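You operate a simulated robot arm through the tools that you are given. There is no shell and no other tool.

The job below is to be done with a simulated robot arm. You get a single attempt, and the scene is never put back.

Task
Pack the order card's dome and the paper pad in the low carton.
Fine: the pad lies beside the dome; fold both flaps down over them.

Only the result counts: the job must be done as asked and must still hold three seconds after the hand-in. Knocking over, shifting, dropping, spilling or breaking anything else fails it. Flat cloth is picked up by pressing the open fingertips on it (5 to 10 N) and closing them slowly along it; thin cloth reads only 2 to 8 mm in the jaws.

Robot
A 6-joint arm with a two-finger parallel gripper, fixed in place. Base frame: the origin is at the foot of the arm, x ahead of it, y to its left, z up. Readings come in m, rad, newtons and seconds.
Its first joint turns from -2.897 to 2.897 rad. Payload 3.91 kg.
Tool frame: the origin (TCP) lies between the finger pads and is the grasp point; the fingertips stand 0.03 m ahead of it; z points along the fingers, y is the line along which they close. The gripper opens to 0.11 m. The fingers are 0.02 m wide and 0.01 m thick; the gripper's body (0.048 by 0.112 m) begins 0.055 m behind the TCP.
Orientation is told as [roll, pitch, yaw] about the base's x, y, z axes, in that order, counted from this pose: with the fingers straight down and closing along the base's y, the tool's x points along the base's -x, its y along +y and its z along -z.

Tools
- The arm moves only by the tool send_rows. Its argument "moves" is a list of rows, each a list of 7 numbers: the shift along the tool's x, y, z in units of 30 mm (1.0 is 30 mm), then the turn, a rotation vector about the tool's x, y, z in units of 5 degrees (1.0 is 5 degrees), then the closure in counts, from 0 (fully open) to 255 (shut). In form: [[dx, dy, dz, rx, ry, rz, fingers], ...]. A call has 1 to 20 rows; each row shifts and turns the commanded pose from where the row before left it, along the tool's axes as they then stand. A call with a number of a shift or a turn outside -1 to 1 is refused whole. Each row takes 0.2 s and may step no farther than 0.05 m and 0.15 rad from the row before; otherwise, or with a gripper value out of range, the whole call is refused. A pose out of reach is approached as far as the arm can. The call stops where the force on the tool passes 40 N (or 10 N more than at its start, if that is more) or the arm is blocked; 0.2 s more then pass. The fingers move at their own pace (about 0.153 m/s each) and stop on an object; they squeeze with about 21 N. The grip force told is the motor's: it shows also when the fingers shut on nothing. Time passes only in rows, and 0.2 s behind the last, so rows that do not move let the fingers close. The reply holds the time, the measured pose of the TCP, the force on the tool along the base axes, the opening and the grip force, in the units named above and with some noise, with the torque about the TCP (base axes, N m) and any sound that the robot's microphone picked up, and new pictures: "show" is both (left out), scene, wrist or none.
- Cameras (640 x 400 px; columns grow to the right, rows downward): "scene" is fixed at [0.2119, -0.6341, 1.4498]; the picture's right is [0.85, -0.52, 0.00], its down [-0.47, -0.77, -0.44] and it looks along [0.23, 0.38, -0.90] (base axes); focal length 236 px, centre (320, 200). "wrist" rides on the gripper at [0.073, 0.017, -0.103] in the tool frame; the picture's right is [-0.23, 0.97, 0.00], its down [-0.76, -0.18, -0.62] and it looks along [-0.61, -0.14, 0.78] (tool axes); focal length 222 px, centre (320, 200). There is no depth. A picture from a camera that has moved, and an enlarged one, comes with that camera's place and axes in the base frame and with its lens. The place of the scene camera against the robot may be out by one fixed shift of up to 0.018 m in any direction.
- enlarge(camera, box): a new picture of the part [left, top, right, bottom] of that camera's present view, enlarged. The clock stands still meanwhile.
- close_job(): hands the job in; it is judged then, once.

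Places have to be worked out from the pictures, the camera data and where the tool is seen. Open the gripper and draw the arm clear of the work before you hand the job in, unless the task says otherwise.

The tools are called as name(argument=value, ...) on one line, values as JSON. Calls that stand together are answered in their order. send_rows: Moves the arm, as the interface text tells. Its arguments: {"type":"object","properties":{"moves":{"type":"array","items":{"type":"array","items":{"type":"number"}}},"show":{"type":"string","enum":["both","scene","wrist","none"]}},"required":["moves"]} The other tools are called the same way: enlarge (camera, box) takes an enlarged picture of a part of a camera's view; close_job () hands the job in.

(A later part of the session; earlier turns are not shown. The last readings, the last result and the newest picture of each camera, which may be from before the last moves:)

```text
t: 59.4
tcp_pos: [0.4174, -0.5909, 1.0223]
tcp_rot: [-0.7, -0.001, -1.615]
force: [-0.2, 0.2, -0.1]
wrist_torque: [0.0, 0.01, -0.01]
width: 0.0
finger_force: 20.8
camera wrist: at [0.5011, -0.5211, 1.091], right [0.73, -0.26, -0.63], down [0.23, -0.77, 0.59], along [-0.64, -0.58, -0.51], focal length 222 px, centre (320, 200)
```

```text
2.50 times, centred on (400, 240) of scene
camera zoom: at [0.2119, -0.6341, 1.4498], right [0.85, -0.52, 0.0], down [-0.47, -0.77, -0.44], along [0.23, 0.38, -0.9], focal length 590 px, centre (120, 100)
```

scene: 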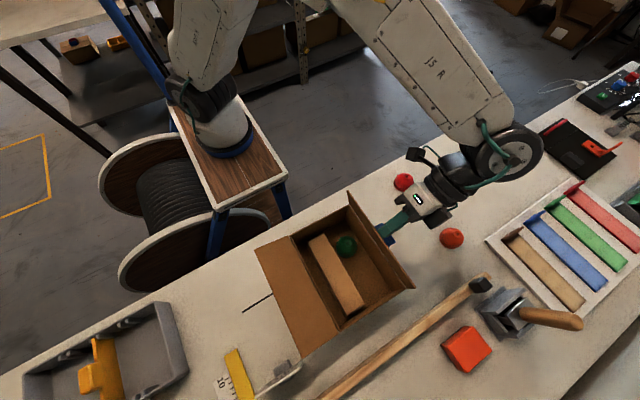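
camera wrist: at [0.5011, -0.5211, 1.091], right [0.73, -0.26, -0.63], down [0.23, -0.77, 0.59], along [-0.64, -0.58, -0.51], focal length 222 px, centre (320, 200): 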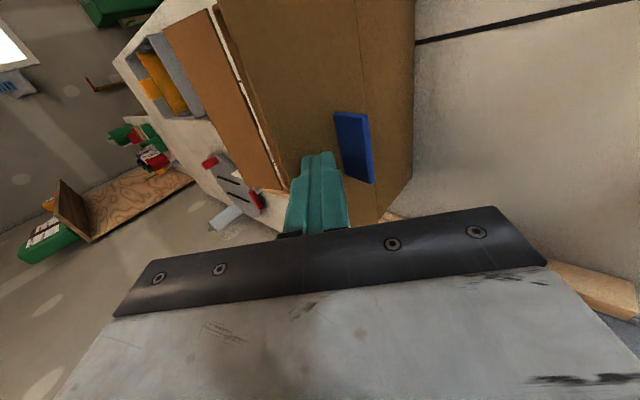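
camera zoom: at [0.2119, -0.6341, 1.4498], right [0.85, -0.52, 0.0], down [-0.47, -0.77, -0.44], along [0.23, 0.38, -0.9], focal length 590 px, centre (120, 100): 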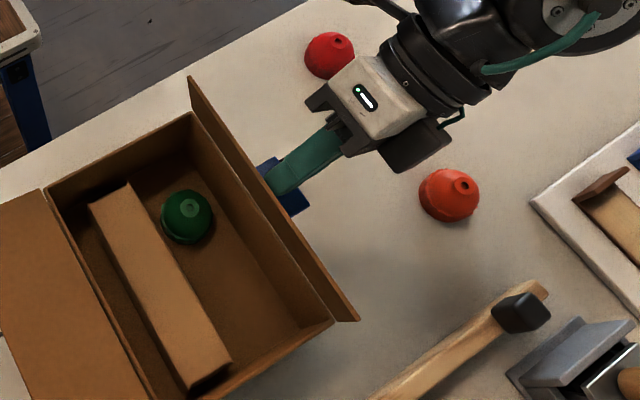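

The flap is nearly vertical. There's a blue feature next to the fingertips that seems to move with the flap; I'll look at it closely before continuing.

enlarge(camera="wrist", box=[200, 40, 440, 240])

enlarge(camera="scene", box=[350, 190, 440, 260])

```text
2.00 times, centred on (320, 140) of wrist
camera zoom: at [0.5011, -0.5211, 1.091], right [0.73, -0.26, -0.63], down [0.23, -0.77, 0.59], along [-0.64, -0.58, -0.51], focal length 444 px, centre (320, 320)
```

zoom: 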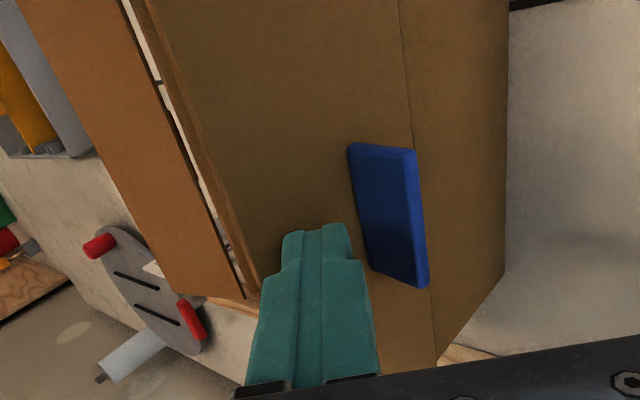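

```text
5.71 times, centred on (395, 225) of scene
camera zoom: at [0.2119, -0.6341, 1.4498], right [0.85, -0.52, 0.0], down [-0.47, -0.77, -0.44], along [0.23, 0.38, -0.9], focal length 1348 px, centre (-109, 57)
```

zoom: 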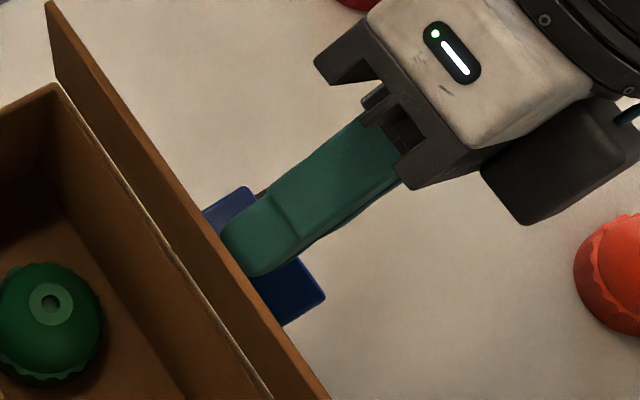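

The blue piece is a tab at the flap's hinge, protruding ~30 mm outward, and my finger path clears it. The flap is at about 103°, so I'll keep pushing it over and down.

send_rows(moves=[[0, -0.258, 0.412, 0, 0, 0, 255], [0, -0.103, 0.582, 0, 0, 0, 255], [0, -0.278, 0.233, 0, 0, 0, 255], [0, -0.098, 0.282, 0, 0, 0, 255], [0, 0, 0, 0, 0, 0, 255]], show="both")

enlarge(camera="scene", box=[300, 160, 460, 300])

```text
t: 60.6
tcp_pos: [0.3709, -0.5879, 1.0015]
tcp_rot: [-0.7, -0.002, -1.615]
force: [0.4, -0.1, -0.4]
wrist_torque: [0.0, 0.01, 0.0]
width: 0.0001
finger_force: 21.2
camera wrist: at [0.4544, -0.519, 1.0703], right [0.73, -0.26, -0.63], down [0.23, -0.77, 0.59], along [-0.64, -0.58, -0.51], focal length 222 px, centre (320, 200)
```

scene: 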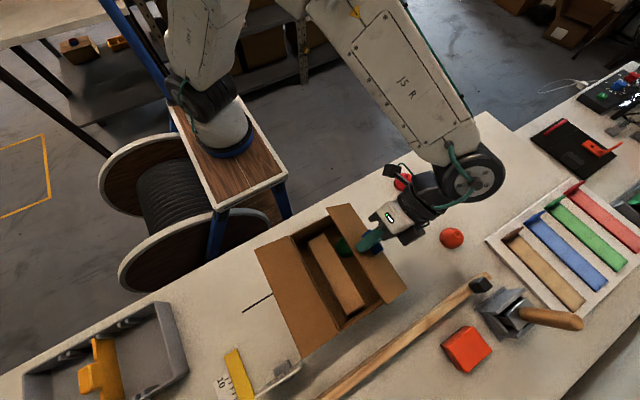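
wrist: 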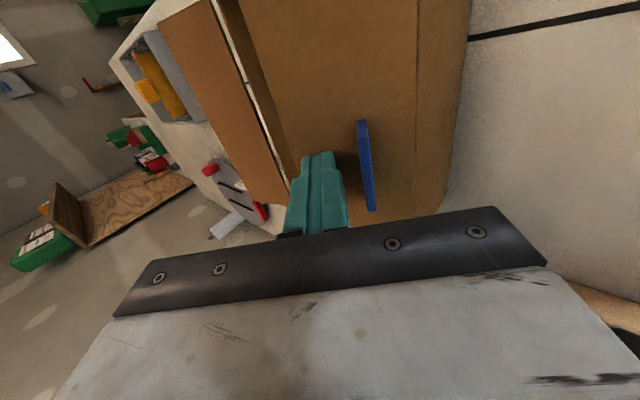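

```text
2.86 times, centred on (380, 230) of scene
camera zoom: at [0.2119, -0.6341, 1.4498], right [0.85, -0.52, 0.0], down [-0.47, -0.77, -0.44], along [0.23, 0.38, -0.9], focal length 674 px, centre (149, 114)
```

zoom: 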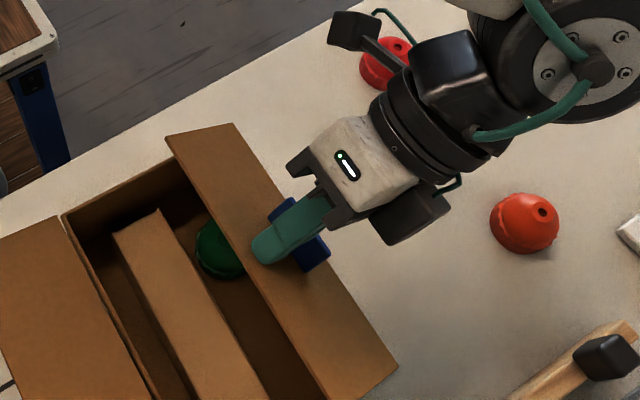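

The flap is past 150° and closing smoothly. I'll continue pressing it down to level, watching the force.

send_rows(moves=[[0, 0.025, 0.288, 0, 0, 0, 255], [0, 0.05, 0.163, 0, 0, 0, 255], [0, 0, 0, 0, 0, 0, 255]], show="both")

enlarge(camera="scene", box=[300, 160, 460, 300])

```text
t: 61.4
tcp_pos: [0.3637, -0.5889, 0.989]
tcp_rot: [-0.701, -0.001, -1.615]
force: [-1.0, -0.6, 0.4]
wrist_torque: [-0.01, 0.02, 0.03]
width: 0.0004
finger_force: 21.3
camera wrist: at [0.4472, -0.5191, 1.0578], right [0.73, -0.26, -0.63], down [0.23, -0.77, 0.59], along [-0.64, -0.58, -0.51], focal length 222 px, centre (320, 200)
```

scene: 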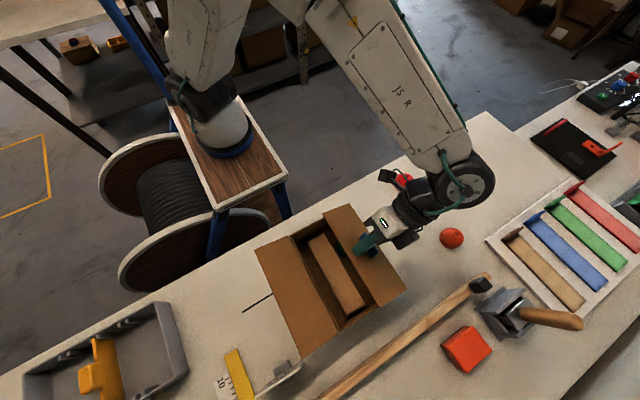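
wrist: 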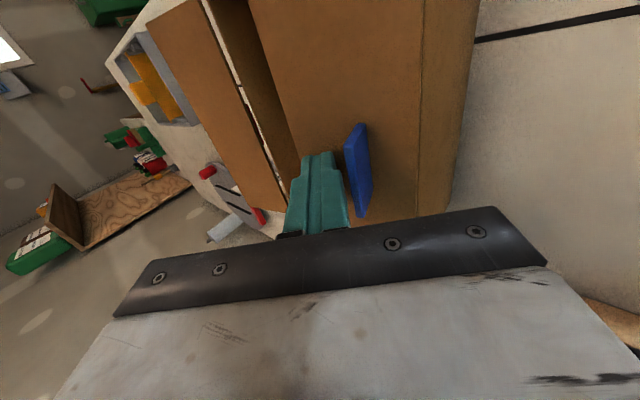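

```text
2.86 times, centred on (380, 230) of scene
camera zoom: at [0.2119, -0.6341, 1.4498], right [0.85, -0.52, 0.0], down [-0.47, -0.77, -0.44], along [0.23, 0.38, -0.9], focal length 674 px, centre (149, 114)
```

zoom: 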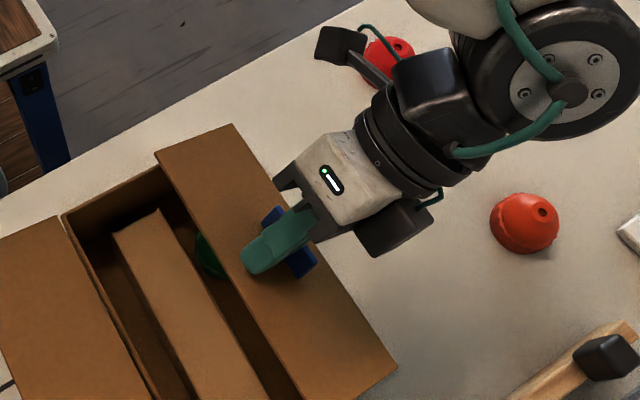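

Nearly level. I'll press a few millimetres further down and watch for a resisting force.

send_rows(moves=[[0, 0.039, 0.1, 0, 0, 0, 255], [0, 0.039, 0.1, 0, 0, 0, 255], [0, 0, 0, 0, 0, 0, 255]], show="scene")

enlarge(camera="scene", box=[300, 160, 460, 300])

```text
t: 62.2
tcp_pos: [0.362, -0.5886, 0.9849]
tcp_rot: [-0.701, -0.002, -1.616]
force: [-2.1, -0.3, 2.6]
wrist_torque: [0.02, -0.05, 0.0]
width: 0.0
finger_force: 21.1
```

scene: 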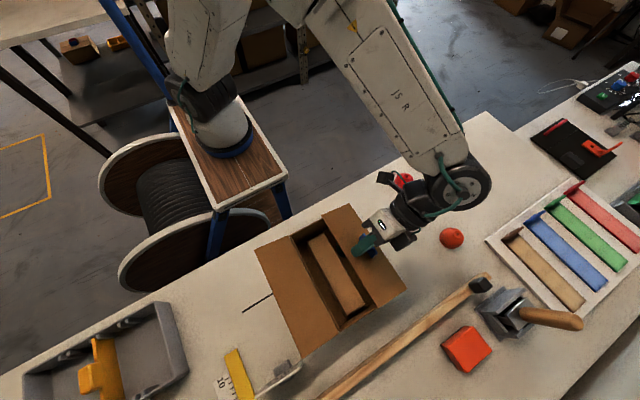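

```text
2.86 times, centred on (380, 230) of scene
camera zoom: at [0.2119, -0.6341, 1.4498], right [0.85, -0.52, 0.0], down [-0.47, -0.77, -0.44], along [0.23, 0.38, -0.9], focal length 674 px, centre (149, 114)
```

zoom: 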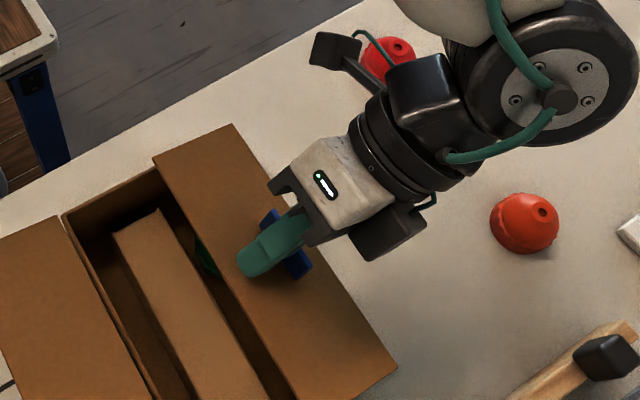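

A light 2.6 N contact; the flap is still a little raised. I'll press down further in small steps.

send_rows(moves=[[0, 0.065, 0.077, 0, 0, 0, 255], [0, 0.065, 0.077, 0, 0, 0, 255], [0, 0, 0, 0, 0, 0, 255]], show="both")

enlarge(camera="scene", box=[300, 160, 460, 300])

enlarge(camera="wrist", box=[180, 0, 480, 240])

```text
t: 63.0
tcp_pos: [0.3612, -0.5891, 0.9792]
tcp_rot: [-0.7, 0.0, -1.616]
force: [-4.4, -0.1, 10.5]
wrist_torque: [0.11, -0.14, 0.06]
width: 0.0002
finger_force: 21.1
camera wrist: at [0.445, -0.5189, 1.0471], right [0.73, -0.26, -0.63], down [0.23, -0.77, 0.59], along [-0.64, -0.58, -0.51], focal length 222 px, centre (320, 200)
```

scene: 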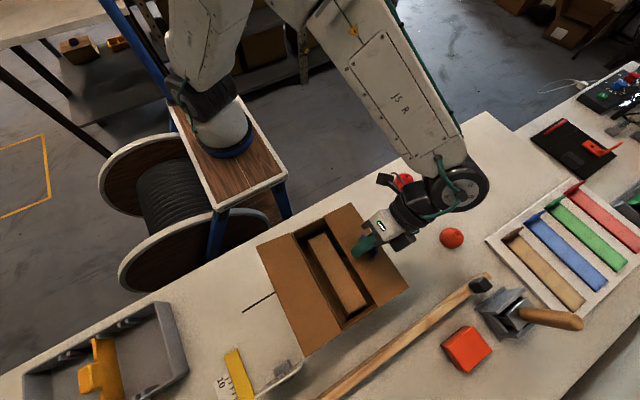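
wrist: 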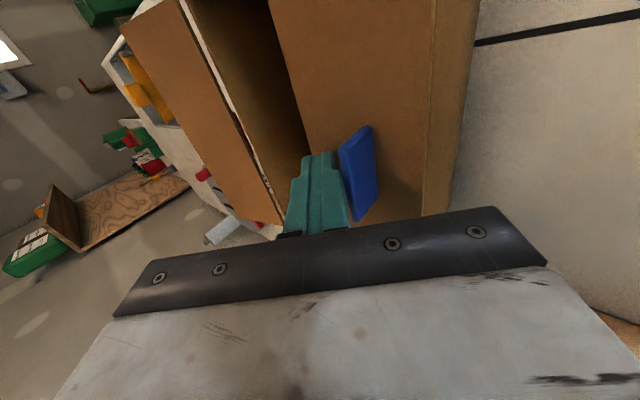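

```text
2.86 times, centred on (380, 230) of scene
camera zoom: at [0.2119, -0.6341, 1.4498], right [0.85, -0.52, 0.0], down [-0.47, -0.77, -0.44], along [0.23, 0.38, -0.9], focal length 674 px, centre (149, 114)
```

zoom: 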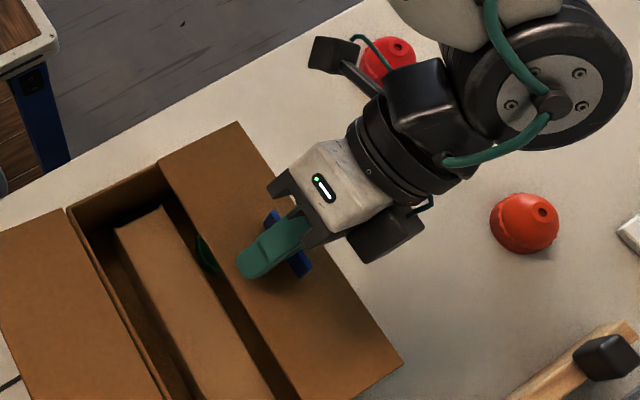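

```text
1.67 times, centred on (330, 120) of wrist
camera zoom: at [0.445, -0.5189, 1.0471], right [0.73, -0.26, -0.63], down [0.23, -0.77, 0.59], along [-0.64, -0.58, -0.51], focal length 370 px, centre (303, 333)
```

zoom: 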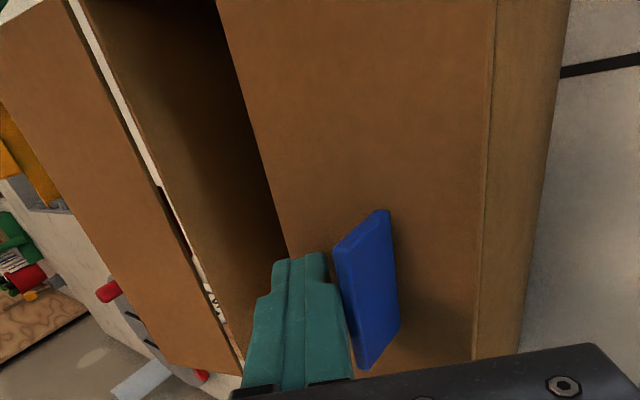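

The tab actually stands mid-flap, and my finger wedged against it, nudging the carton a few millimetres. I'll back off along the finger axis and see whether the flap stays where it is.

send_rows(moves=[[0, 0, -0.5, 0, 0, 0, 255], [0, 0, -1, 0, 0, 0, 255], [0, 0, -1, 0, 0, 0, 255], [0, 0, 0, 0, 0, 0, 255]], show="both")

enlarge(camera="scene", box=[240, 160, 460, 360])

enlarge(camera="wrist", box=[180, 0, 480, 240])

```text
t: 64.0
tcp_pos: [0.4095, -0.59, 1.0368]
tcp_rot: [-0.7, -0.002, -1.613]
force: [-0.8, -0.3, 0.6]
wrist_torque: [0.01, -0.01, 0.02]
width: 0.0
finger_force: 21.8
camera wrist: at [0.4929, -0.521, 1.1051], right [0.73, -0.26, -0.63], down [0.23, -0.77, 0.59], along [-0.64, -0.58, -0.51], focal length 222 px, centre (320, 200)
```

scene: 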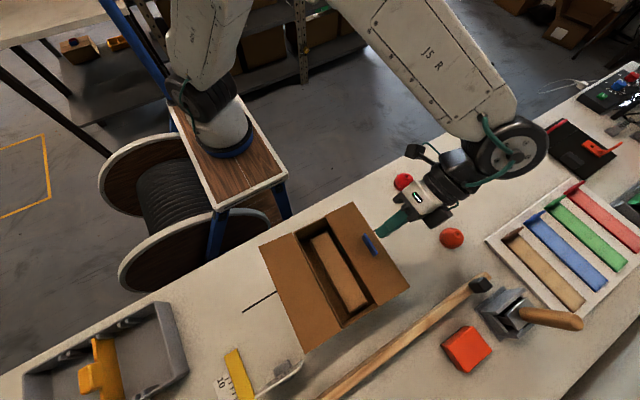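
wrist: 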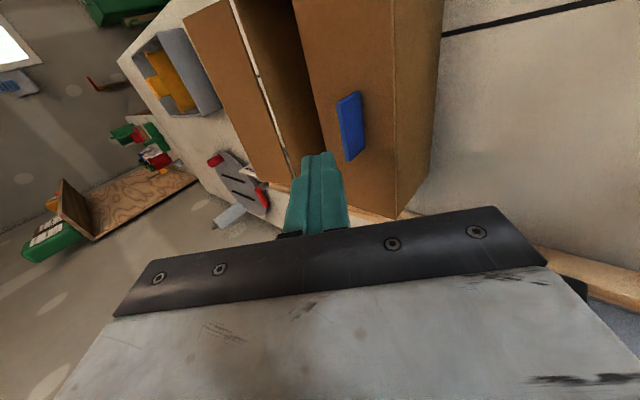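

```text
2.00 times, centred on (350, 260) of scene
camera zoom: at [0.2119, -0.6341, 1.4498], right [0.85, -0.52, 0.0], down [-0.47, -0.77, -0.44], along [0.23, 0.38, -0.9], focal length 472 px, centre (260, 80)
```

zoom: 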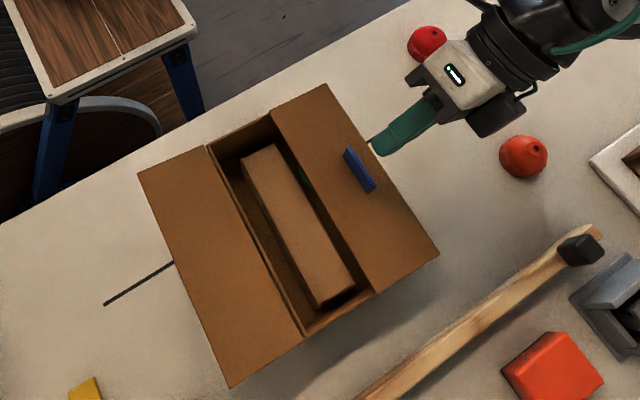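

```text
1.67 times, centred on (330, 120) of wrist
camera zoom: at [0.4929, -0.521, 1.1051], right [0.73, -0.26, -0.63], down [0.23, -0.77, 0.59], along [-0.64, -0.58, -0.51], focal length 370 px, centre (303, 333)
```

zoom: 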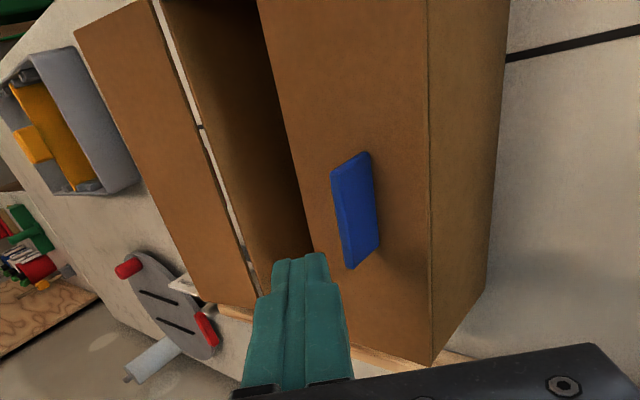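

The right flap stays down on its own, essentially level; the carton has slid about 9 mm in +x, which I can correct later. Now I'll rise and tilt the tool the other way (−40°) for the left flap.

send_rows(moves=[[0, -0.643, -0.766, 0, 0, 0, 255], [0, -0.643, -0.766, 0, 0, 0, 255], [0, -0.643, -0.766, 0, 0, 0, 255], [0, -0.643, -0.766, 0, 0, 0, 255], [0, 0, 0, -1, 0, 0, 255], [0, 0, 0, -1, 0, 0, 255], [0, 0, 0, -1, 0, 0, 255], [0, 0, 0, -1, 0, 0, 255], [0, 0, 0, -1, 0, 0, 255], [0, 0, 0, -1, 0, 0, 255], [0, 0, 0, -1, 0, 0, 255], [0, 0, 0, -1, 0, 0, 255]], show="both")

enlarge(camera="scene", box=[240, 160, 460, 360])

enlarge(camera="wrist", box=[120, 0, 500, 240])

```text
t: 66.6
tcp_pos: [0.409, -0.5898, 1.1542]
tcp_rot: [-0.002, -0.001, -1.615]
force: [-0.5, 0.3, 0.0]
wrist_torque: [0.01, -0.01, 0.0]
width: 0.0001
finger_force: 20.6
camera wrist: at [0.4318, -0.5179, 1.2584], right [0.96, -0.27, 0.0], down [-0.21, -0.75, 0.62], along [-0.17, -0.6, -0.78], focal length 222 px, centre (320, 200)
```

scene: 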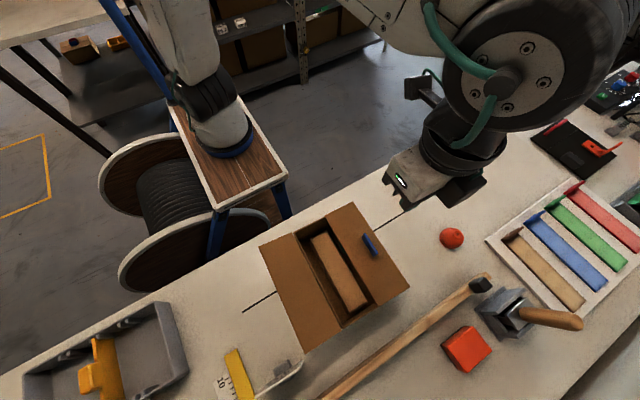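
wrist: 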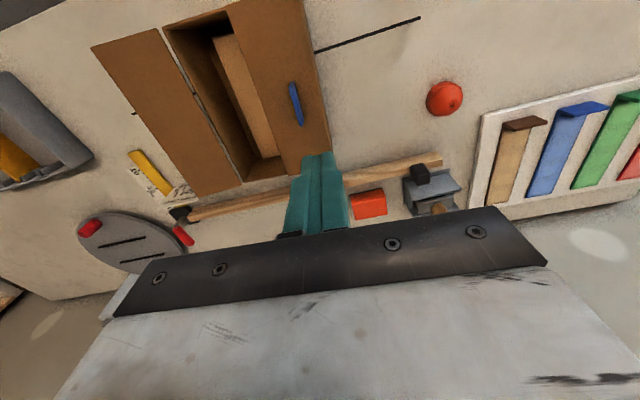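

```text
2.00 times, centred on (350, 260) of scene
camera zoom: at [0.2119, -0.6341, 1.4498], right [0.85, -0.52, 0.0], down [-0.47, -0.77, -0.44], along [0.23, 0.38, -0.9], focal length 472 px, centre (260, 80)
```

zoom: 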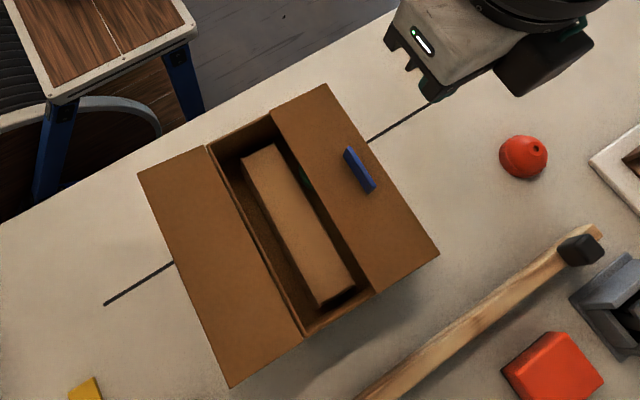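

```text
1.67 times, centred on (310, 120) of wrist
camera zoom: at [0.4318, -0.5179, 1.2584], right [0.96, -0.27, 0.0], down [-0.21, -0.75, 0.62], along [-0.17, -0.6, -0.78], focal length 370 px, centre (337, 333)
```

zoom: 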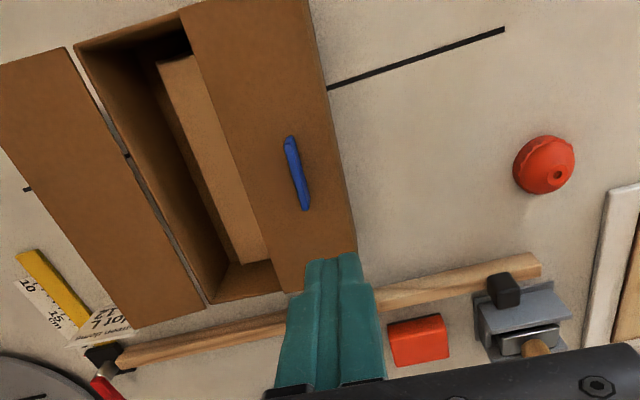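

The right flap lies flat with its blue tab upright. I'll move over to the left side at height and tilt the tool −40° so the fingers point towards +x.

send_rows(moves=[[-0.21, -0.928, 0, 0, 0, 0, 255], [-0.21, -0.928, 0, 0, 0, 0, 255], [-0.21, -0.928, 0, 0, 0, 0, 255], [-0.21, -0.928, 0, 0, 0, 0, 255], [-0.21, -0.928, 0, 0, 0, 0, 255], [-0.21, -0.928, 0, 0, 0, 0, 255], [-0.21, -0.928, 0, 0, 0, 0, 255], [-0.21, -0.928, 0, 0, 0, 0, 255], [-0.21, -0.928, 0, 0, 0, 0, 255], [-0.21, -0.928, 0, 0, 0, 0, 255], [-0.21, -0.928, 0, 0, 0, 0, 255], [0, 0, 0, -1, 0, 0, 255], [0, 0, 0, -1, 0, 0, 255], [0, 0, 0, -1, 0, 0, 255], [0, 0, 0, -1, 0, 0, 255], [0, 0, 0, -1, 0, 0, 255], [0, 0, 0, -1, 0, 0, 255], [0, 0, 0, -1, 0, 0, 255], [0, 0, 0, -1, 0, 0, 255]], show="both")

```text
t: 70.6
tcp_pos: [0.1018, -0.6459, 1.1552]
tcp_rot: [0.698, -0.001, -1.617]
force: [0.7, 1.2, 0.1]
wrist_torque: [-0.02, 0.01, 0.0]
width: 0.0004
finger_force: 21.5
camera wrist: at [0.0526, -0.5704, 1.2459], right [0.74, -0.26, 0.63], down [-0.57, -0.74, 0.36], along [0.37, -0.63, -0.69], focal length 222 px, centre (320, 200)
```

scene: 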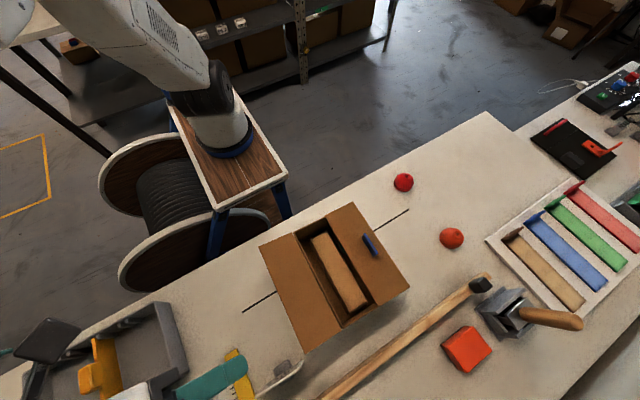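
wrist: 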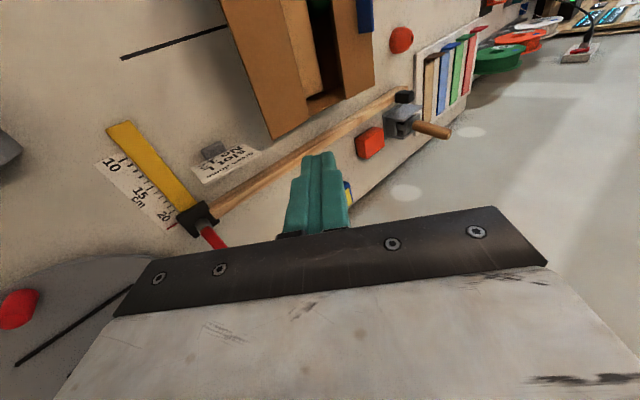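

Tilt done; I'm clear of the clamp and the card. I'll lower to the left of the left flap so the fingertips end below flap level at about (0.12,−0.635,0.915).

send_rows(moves=[[0.055, -0.78, 0.92, 0, 0, 0, 255], [0.055, -0.78, 0.92, 0, 0, 0, 255], [0.055, -0.78, 0.92, 0, 0, 0, 255], [0.055, -0.78, 0.92, 0, 0, 0, 255], [0, 0, 0, 0, 0, 0, 255]], show="both")

enlarge(camera="wrist", box=[120, 0, 500, 240])

enlarge(camera="scene", box=[140, 220, 380, 400])

```text
t: 71.8
tcp_pos: [0.0993, -0.6403, 1.0117]
tcp_rot: [0.697, -0.002, -1.615]
force: [-0.2, -0.6, -0.2]
wrist_torque: [-0.03, -0.04, 0.04]
width: 0.0
finger_force: 20.9
camera wrist: at [0.0519, -0.5646, 1.1015], right [0.74, -0.26, 0.62], down [-0.57, -0.74, 0.37], along [0.37, -0.62, -0.69], focal length 222 px, centre (320, 200)
```

scene: 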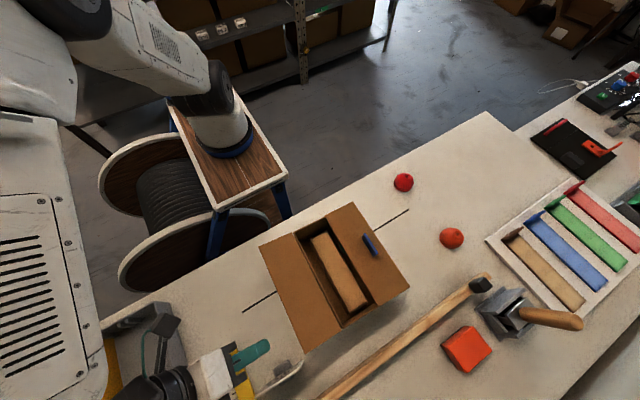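
wrist: 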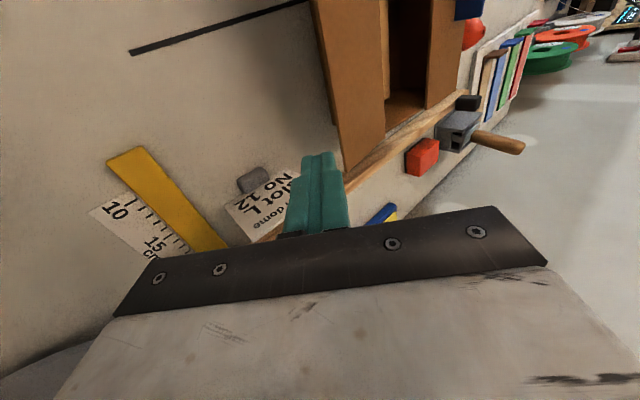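

```text
1.67 times, centred on (310, 120) of wrist
camera zoom: at [0.0519, -0.5646, 1.1015], right [0.74, -0.26, 0.62], down [-0.57, -0.74, 0.37], along [0.37, -0.62, -0.69], focal length 370 px, centre (337, 333)
```

zoom: 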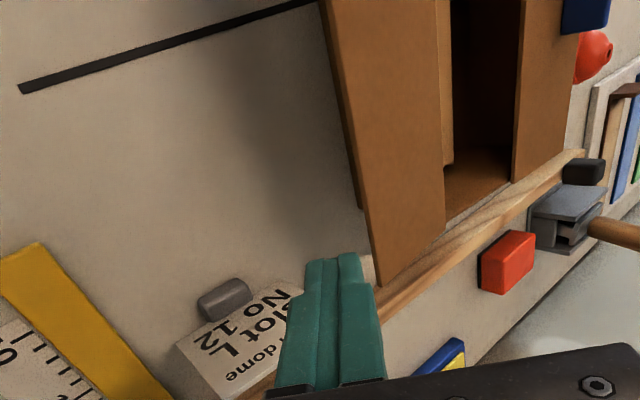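

```text
2.22 times, centred on (260, 310) of scene
camera zoom: at [0.2119, -0.6341, 1.4498], right [0.85, -0.52, 0.0], down [-0.47, -0.77, -0.44], along [0.23, 0.38, -0.9], focal length 524 px, centre (453, -44)
```

zoom: 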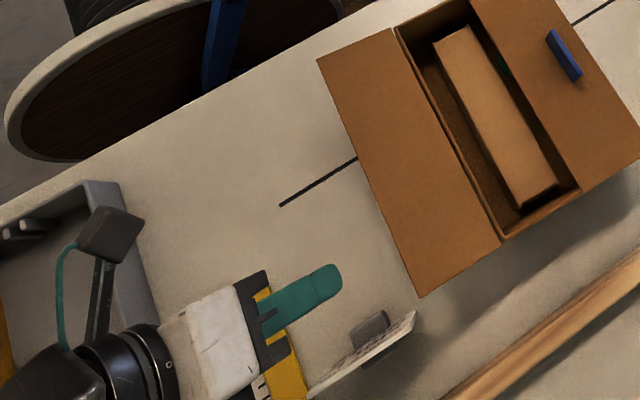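

Clear so far. I'll lower the remaining 7 cm and recheck clearance to the card and flap.

send_rows(moves=[[0, -0.52, 0.62, 0, 0, 0, 255], [0, -0.52, 0.62, 0, 0, 0, 255], [0, -0.52, 0.62, 0, 0, 0, 255], [0, 0, 0, 0, 0, 0, 255]], show="both")

enlarge(camera="wrist", box=[120, 0, 500, 240])

enlarge(camera="scene", box=[160, 240, 360, 400])

```text
t: 72.8
tcp_pos: [0.1017, -0.6405, 0.9374]
tcp_rot: [0.695, -0.002, -1.615]
force: [-0.3, 0.7, 0.1]
wrist_torque: [-0.02, 0.0, -0.01]
width: 0.0
finger_force: 20.9
camera wrist: at [0.0533, -0.5652, 1.0273], right [0.74, -0.26, 0.62], down [-0.57, -0.74, 0.37], along [0.37, -0.62, -0.69], focal length 222 px, centre (320, 200)
```

scene: 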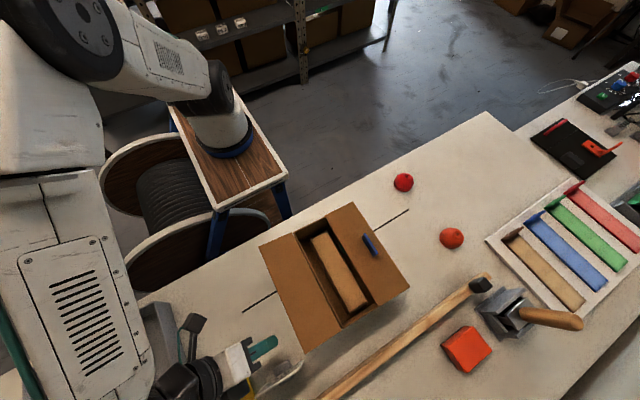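
wrist: 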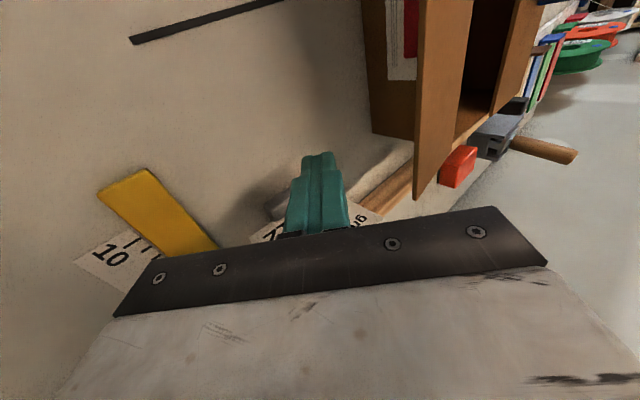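

```text
1.67 times, centred on (310, 120) of wrist
camera zoom: at [0.0533, -0.5652, 1.0273], right [0.74, -0.26, 0.62], down [-0.57, -0.74, 0.37], along [0.37, -0.62, -0.69], focal length 370 px, centre (337, 333)
```

zoom: 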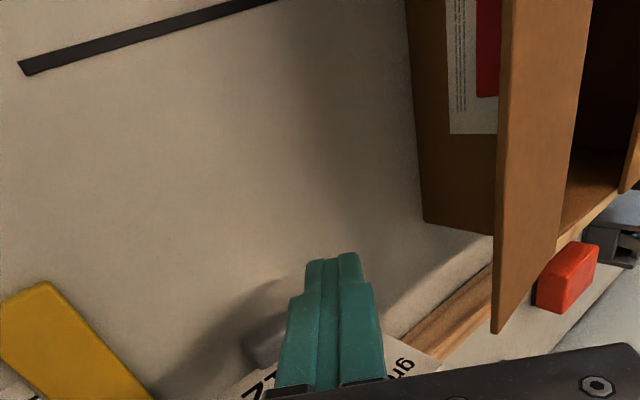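

```text
2.50 times, centred on (260, 320) of scene
camera zoom: at [0.2119, -0.6341, 1.4498], right [0.85, -0.52, 0.0], down [-0.47, -0.77, -0.44], along [0.23, 0.38, -0.9], focal length 590 px, centre (470, -100)
```

zoom: 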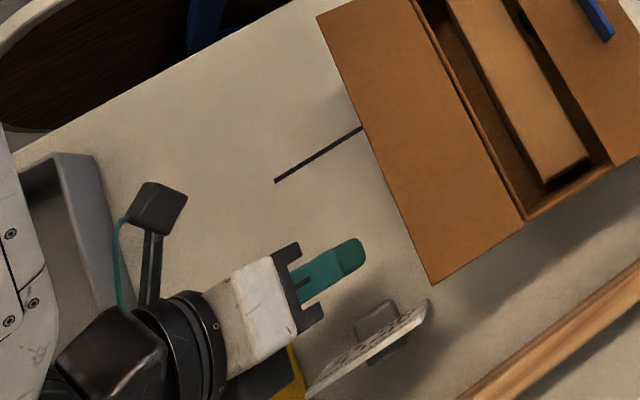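

The fingertips are at (0.121,−0.641,0.914), clear of the card, and the red tab is closer to mid-flap (y > −0.605). I'll slide in under the left flap's outer edge.

send_rows(moves=[[0, 0.542, 0.373, 0, 0, 0, 255], [0, 0.542, 0.373, 0, 0, 0, 255], [0, 0.542, 0.373, 0, 0, 0, 255], [0, 0, 0, 0, 0, 0, 255]], show="both")

enlarge(camera="wrist", box=[120, 0, 500, 240])

enlarge(camera="scene", box=[200, 220, 400, 380])

```text
t: 73.8
tcp_pos: [0.1608, -0.6405, 0.9435]
tcp_rot: [0.696, -0.003, -1.618]
force: [0.1, 0.6, -0.6]
wrist_torque: [0.01, 0.02, 0.02]
width: 0.0
finger_force: 21.2
camera wrist: at [0.1119, -0.5666, 1.0341], right [0.74, -0.26, 0.62], down [-0.57, -0.74, 0.36], along [0.37, -0.62, -0.69], focal length 222 px, centre (320, 200)
```

scene: 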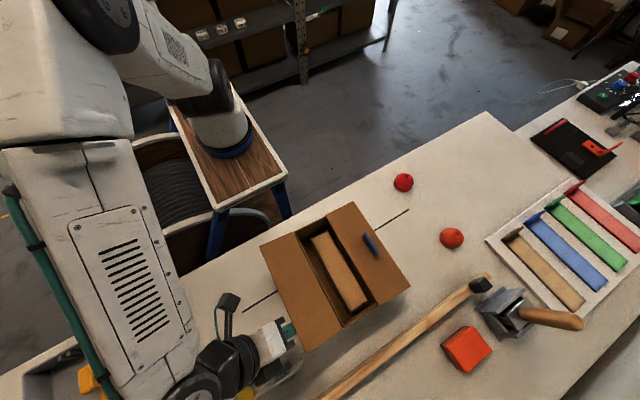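
wrist: 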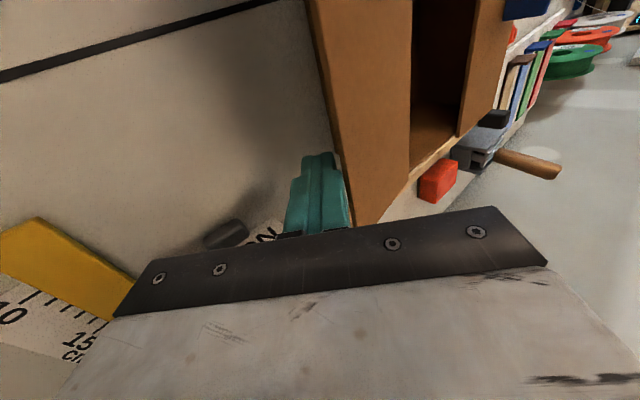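

```text
1.67 times, centred on (310, 120) of wrist
camera zoom: at [0.1119, -0.5666, 1.0341], right [0.74, -0.26, 0.62], down [-0.57, -0.74, 0.36], along [0.37, -0.62, -0.69], focal length 370 px, centre (337, 333)
```

zoom: 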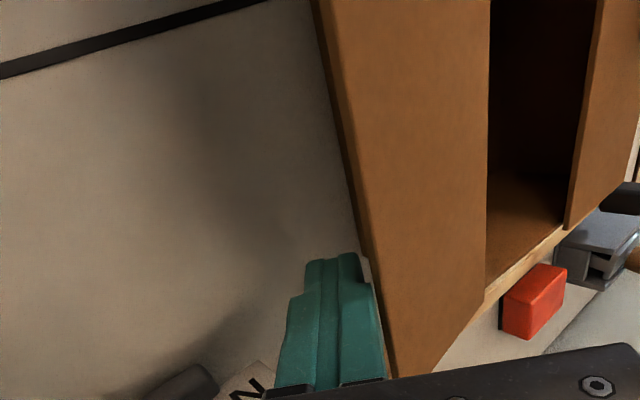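

```text
2.50 times, centred on (300, 300) of scene
camera zoom: at [0.2119, -0.6341, 1.4498], right [0.85, -0.52, 0.0], down [-0.47, -0.77, -0.44], along [0.23, 0.38, -0.9], focal length 590 px, centre (370, -50)
```

zoom: 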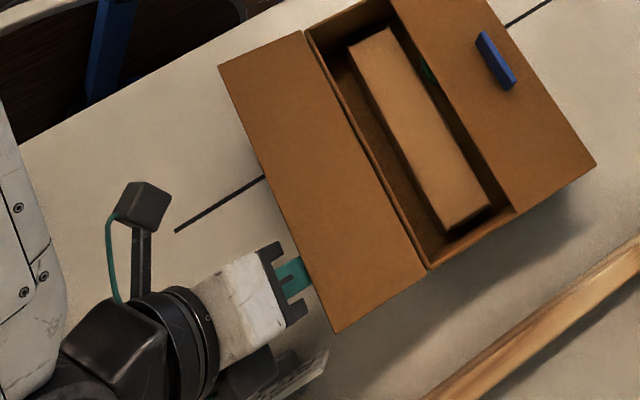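

The tip is under the flap edge with no contact force. I'll begin lifting the left flap along the mirrored arc.

send_rows(moves=[[0, 0.234, -0.226, 0, 0, 0, 255], [0, 0.333, -0.301, 0, 0, 0, 255], [0, 0.333, -0.301, 0, 0, 0, 255], [0, 0.423, -0.155, 0, 0, 0, 255], [0, 0, 0, 0, 0, 0, 255]], show="both")

enlarge(camera="scene", box=[200, 220, 400, 380])

```text
t: 75.0
tcp_pos: [0.1703, -0.642, 0.9921]
tcp_rot: [0.697, -0.002, -1.617]
force: [-0.5, -0.1, 0.1]
wrist_torque: [0.0, 0.01, -0.02]
width: 0.0
finger_force: 20.9
camera wrist: at [0.1223, -0.5675, 1.0825], right [0.74, -0.26, 0.62], down [-0.57, -0.74, 0.36], along [0.37, -0.62, -0.69], focal length 222 px, centre (320, 200)
```

scene: 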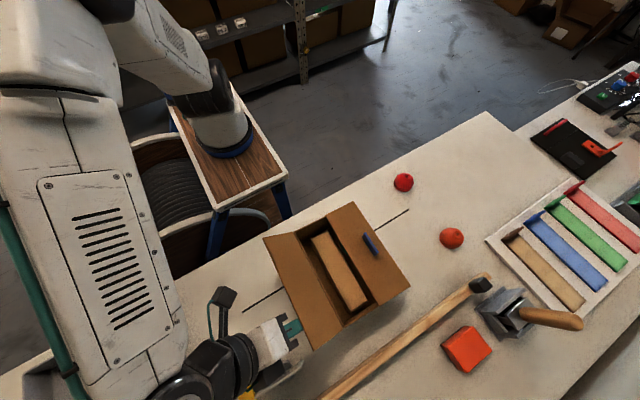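
wrist: 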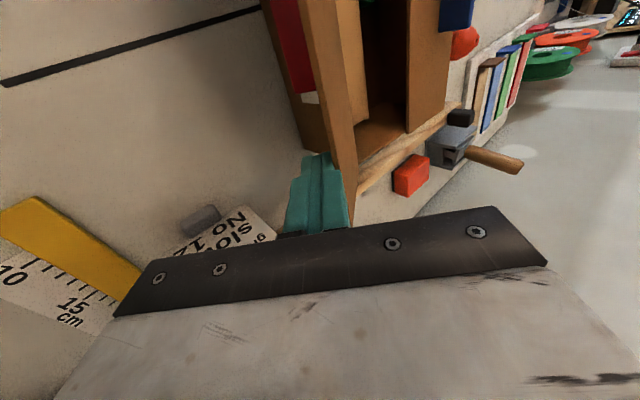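

```text
2.50 times, centred on (300, 300) of scene
camera zoom: at [0.2119, -0.6341, 1.4498], right [0.85, -0.52, 0.0], down [-0.47, -0.77, -0.44], along [0.23, 0.38, -0.9], focal length 590 px, centre (370, -50)
```

zoom: 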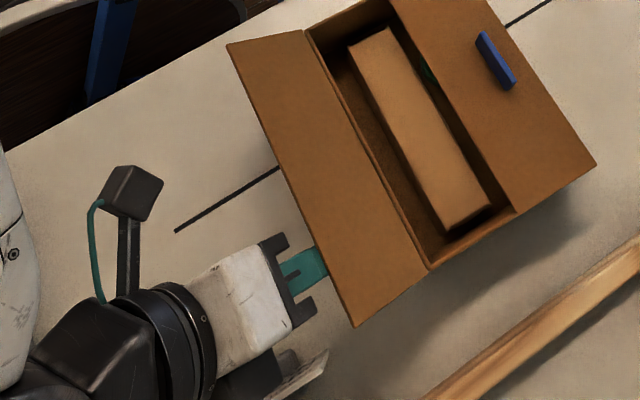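

The left flap is lifting smoothly and the carton isn't moving. I'll continue up towards vertical.

send_rows(moves=[[0, 0.423, -0.155, 0, 0, 0, 255], [0, 0.453, -0.038, 0, 0, 0, 255], [0, 0.322, 0.085, 0, 0, 0, 255], [0, 0.322, 0.085, 0, 0, 0, 255], [0, 0, 0, 0, 0, 0, 255]], show="both")

enlarge(camera="scene", box=[200, 220, 400, 380])

```text
t: 76.2
tcp_pos: [0.207, -0.6446, 1.0217]
tcp_rot: [0.696, -0.002, -1.617]
force: [-0.4, 0.8, 0.4]
wrist_torque: [0.0, 0.02, 0.04]
width: 0.0
finger_force: 21.0
camera wrist: at [0.1572, -0.5688, 1.1121], right [0.74, -0.26, 0.62], down [-0.57, -0.74, 0.36], along [0.37, -0.62, -0.69], focal length 222 px, centre (320, 200)
```

scene: 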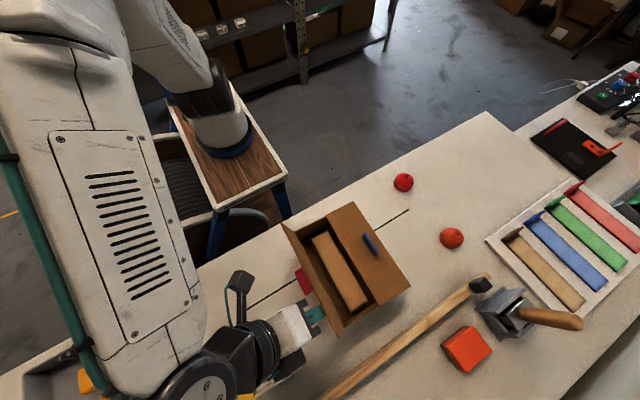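
wrist: 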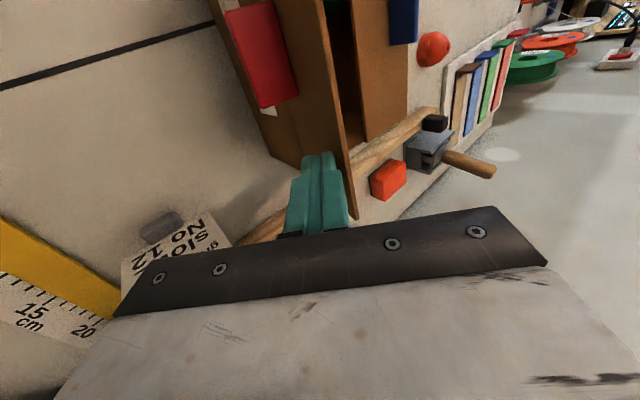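

```text
2.50 times, centred on (300, 300) of scene
camera zoom: at [0.2119, -0.6341, 1.4498], right [0.85, -0.52, 0.0], down [-0.47, -0.77, -0.44], along [0.23, 0.38, -0.9], focal length 590 px, centre (370, -50)
```

zoom: 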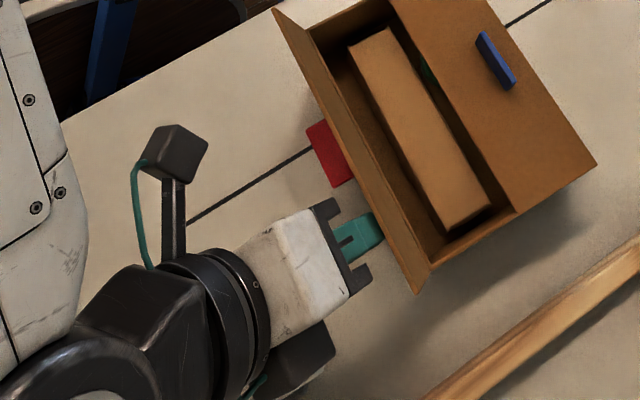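

The flap is near vertical and the finger is well clear of the red tab. I'll continue past vertical.

send_rows(moves=[[0, 0.373, 0.239, 0, 0, 0, 255], [0, 0.3, 0.326, 0, 0, 0, 255], [0, 0.258, 0.412, 0, 0, 0, 255], [0, 0, 0, 0, 0, 0, 255]], show="both")

enlarge(camera="scene", box=[200, 220, 400, 380])

```text
t: 77.2
tcp_pos: [0.2469, -0.6467, 1.0168]
tcp_rot: [0.697, -0.001, -1.616]
force: [-0.9, -0.3, 1.6]
wrist_torque: [0.01, 0.0, -0.02]
width: 0.0
finger_force: 21.0
camera wrist: at [0.1974, -0.5713, 1.1071], right [0.74, -0.26, 0.62], down [-0.57, -0.74, 0.37], along [0.37, -0.62, -0.69], focal length 222 px, centre (320, 200)
```

scene: 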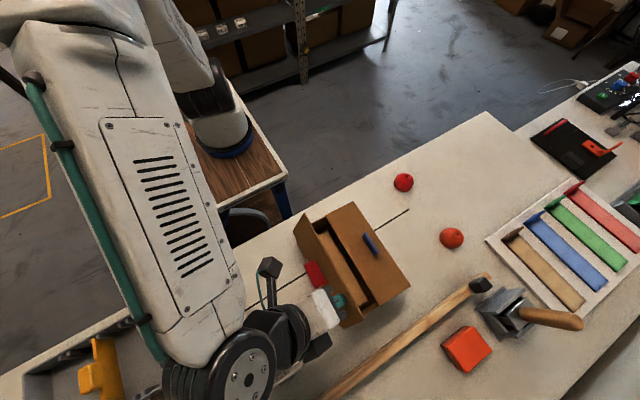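
wrist: 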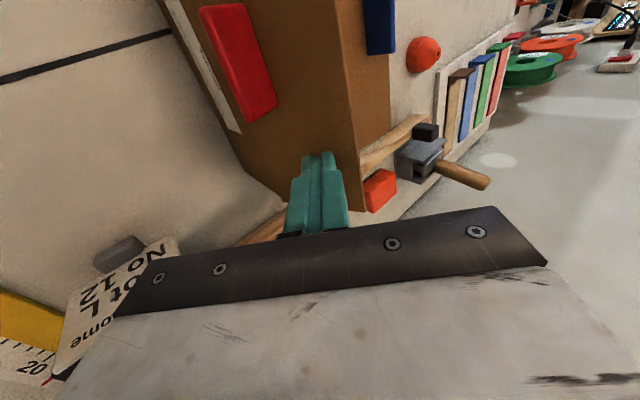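

```text
2.50 times, centred on (300, 300) of scene
camera zoom: at [0.2119, -0.6341, 1.4498], right [0.85, -0.52, 0.0], down [-0.47, -0.77, -0.44], along [0.23, 0.38, -0.9], focal length 590 px, centre (370, -50)
```

zoom: 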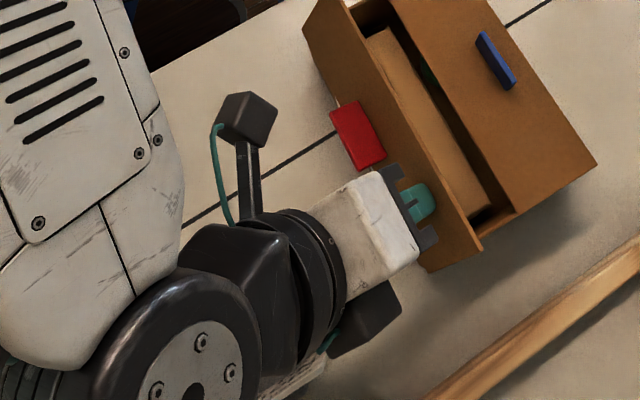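

The flap is around 115° and follows the finger. I'll keep pushing it over and down.

send_rows(moves=[[0, 0.103, 0.582, 0, 0, 0, 255], [0, 0.278, 0.233, 0, 0, 0, 255], [0, 0.098, 0.282, 0, 0, 0, 255], [0, 0, 0, 0, 0, 0, 255]], show="both")

enlarge(camera="scene", box=[240, 180, 440, 340])

```text
t: 78.2
tcp_pos: [0.2792, -0.6481, 1.0006]
tcp_rot: [0.697, -0.002, -1.617]
force: [1.0, -1.0, 0.2]
wrist_torque: [0.02, 0.03, -0.02]
width: 0.0001
finger_force: 21.1
camera wrist: at [0.2299, -0.5726, 1.0904], right [0.74, -0.26, 0.62], down [-0.57, -0.74, 0.37], along [0.37, -0.62, -0.69], focal length 222 px, centre (320, 200)
```

scene: 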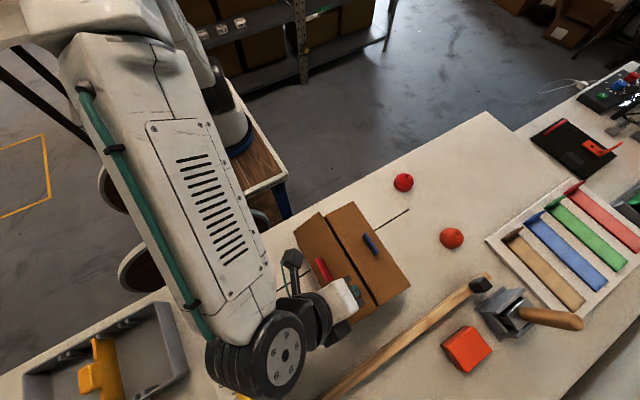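
wrist: 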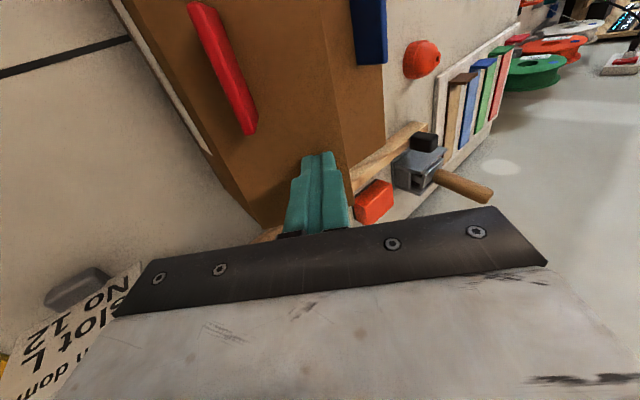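

```text
2.50 times, centred on (340, 260) of scene
camera zoom: at [0.2119, -0.6341, 1.4498], right [0.85, -0.52, 0.0], down [-0.47, -0.77, -0.44], along [0.23, 0.38, -0.9], focal length 590 px, centre (270, 50)
```

zoom: 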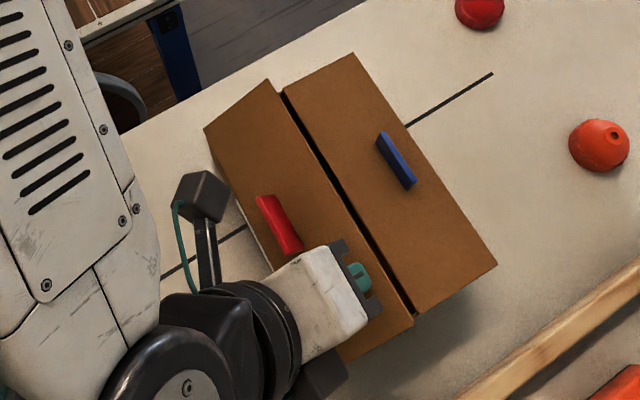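

About 155° closed, no significant force. I'll bring it down the rest of the way in small steps.

send_rows(moves=[[0, -0.025, 0.288, 0, 0, 0, 255], [0, -0.05, 0.163, 0, 0, 0, 255], [0, 0, 0, 0, 0, 0, 255]], show="both")

enlarge(camera="scene", box=[240, 180, 440, 340])

```text
t: 79.0
tcp_pos: [0.2865, -0.6468, 0.9888]
tcp_rot: [0.696, -0.002, -1.615]
force: [-0.3, -0.2, -0.4]
wrist_torque: [-0.03, -0.01, 0.01]
width: 0.0
finger_force: 21.0
camera wrist: at [0.2366, -0.5726, 1.0791], right [0.74, -0.26, 0.62], down [-0.57, -0.74, 0.37], along [0.37, -0.62, -0.69], focal length 222 px, centre (320, 200)
```

scene: 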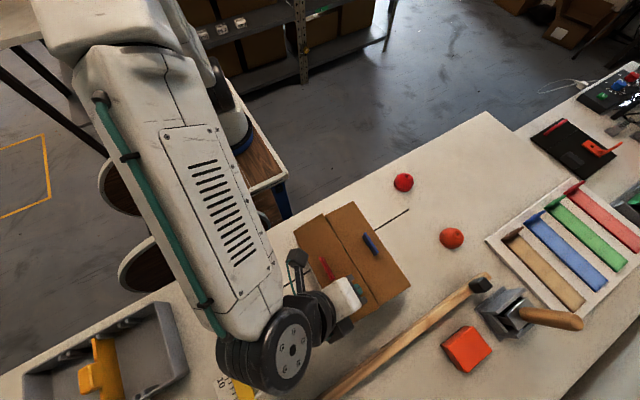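
wrist: 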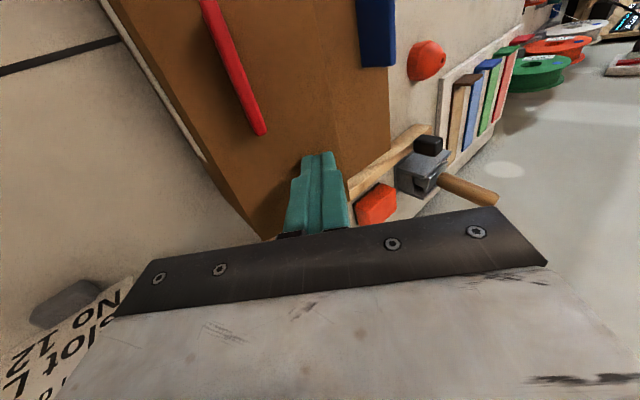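

```text
2.50 times, centred on (340, 260) of scene
camera zoom: at [0.2119, -0.6341, 1.4498], right [0.85, -0.52, 0.0], down [-0.47, -0.77, -0.44], along [0.23, 0.38, -0.9], focal length 590 px, centre (270, 50)
```

zoom: 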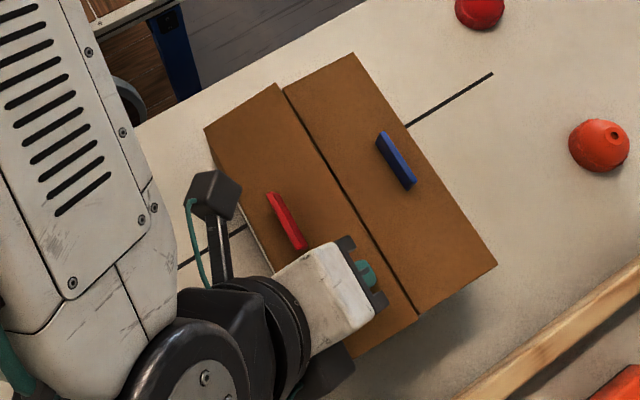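

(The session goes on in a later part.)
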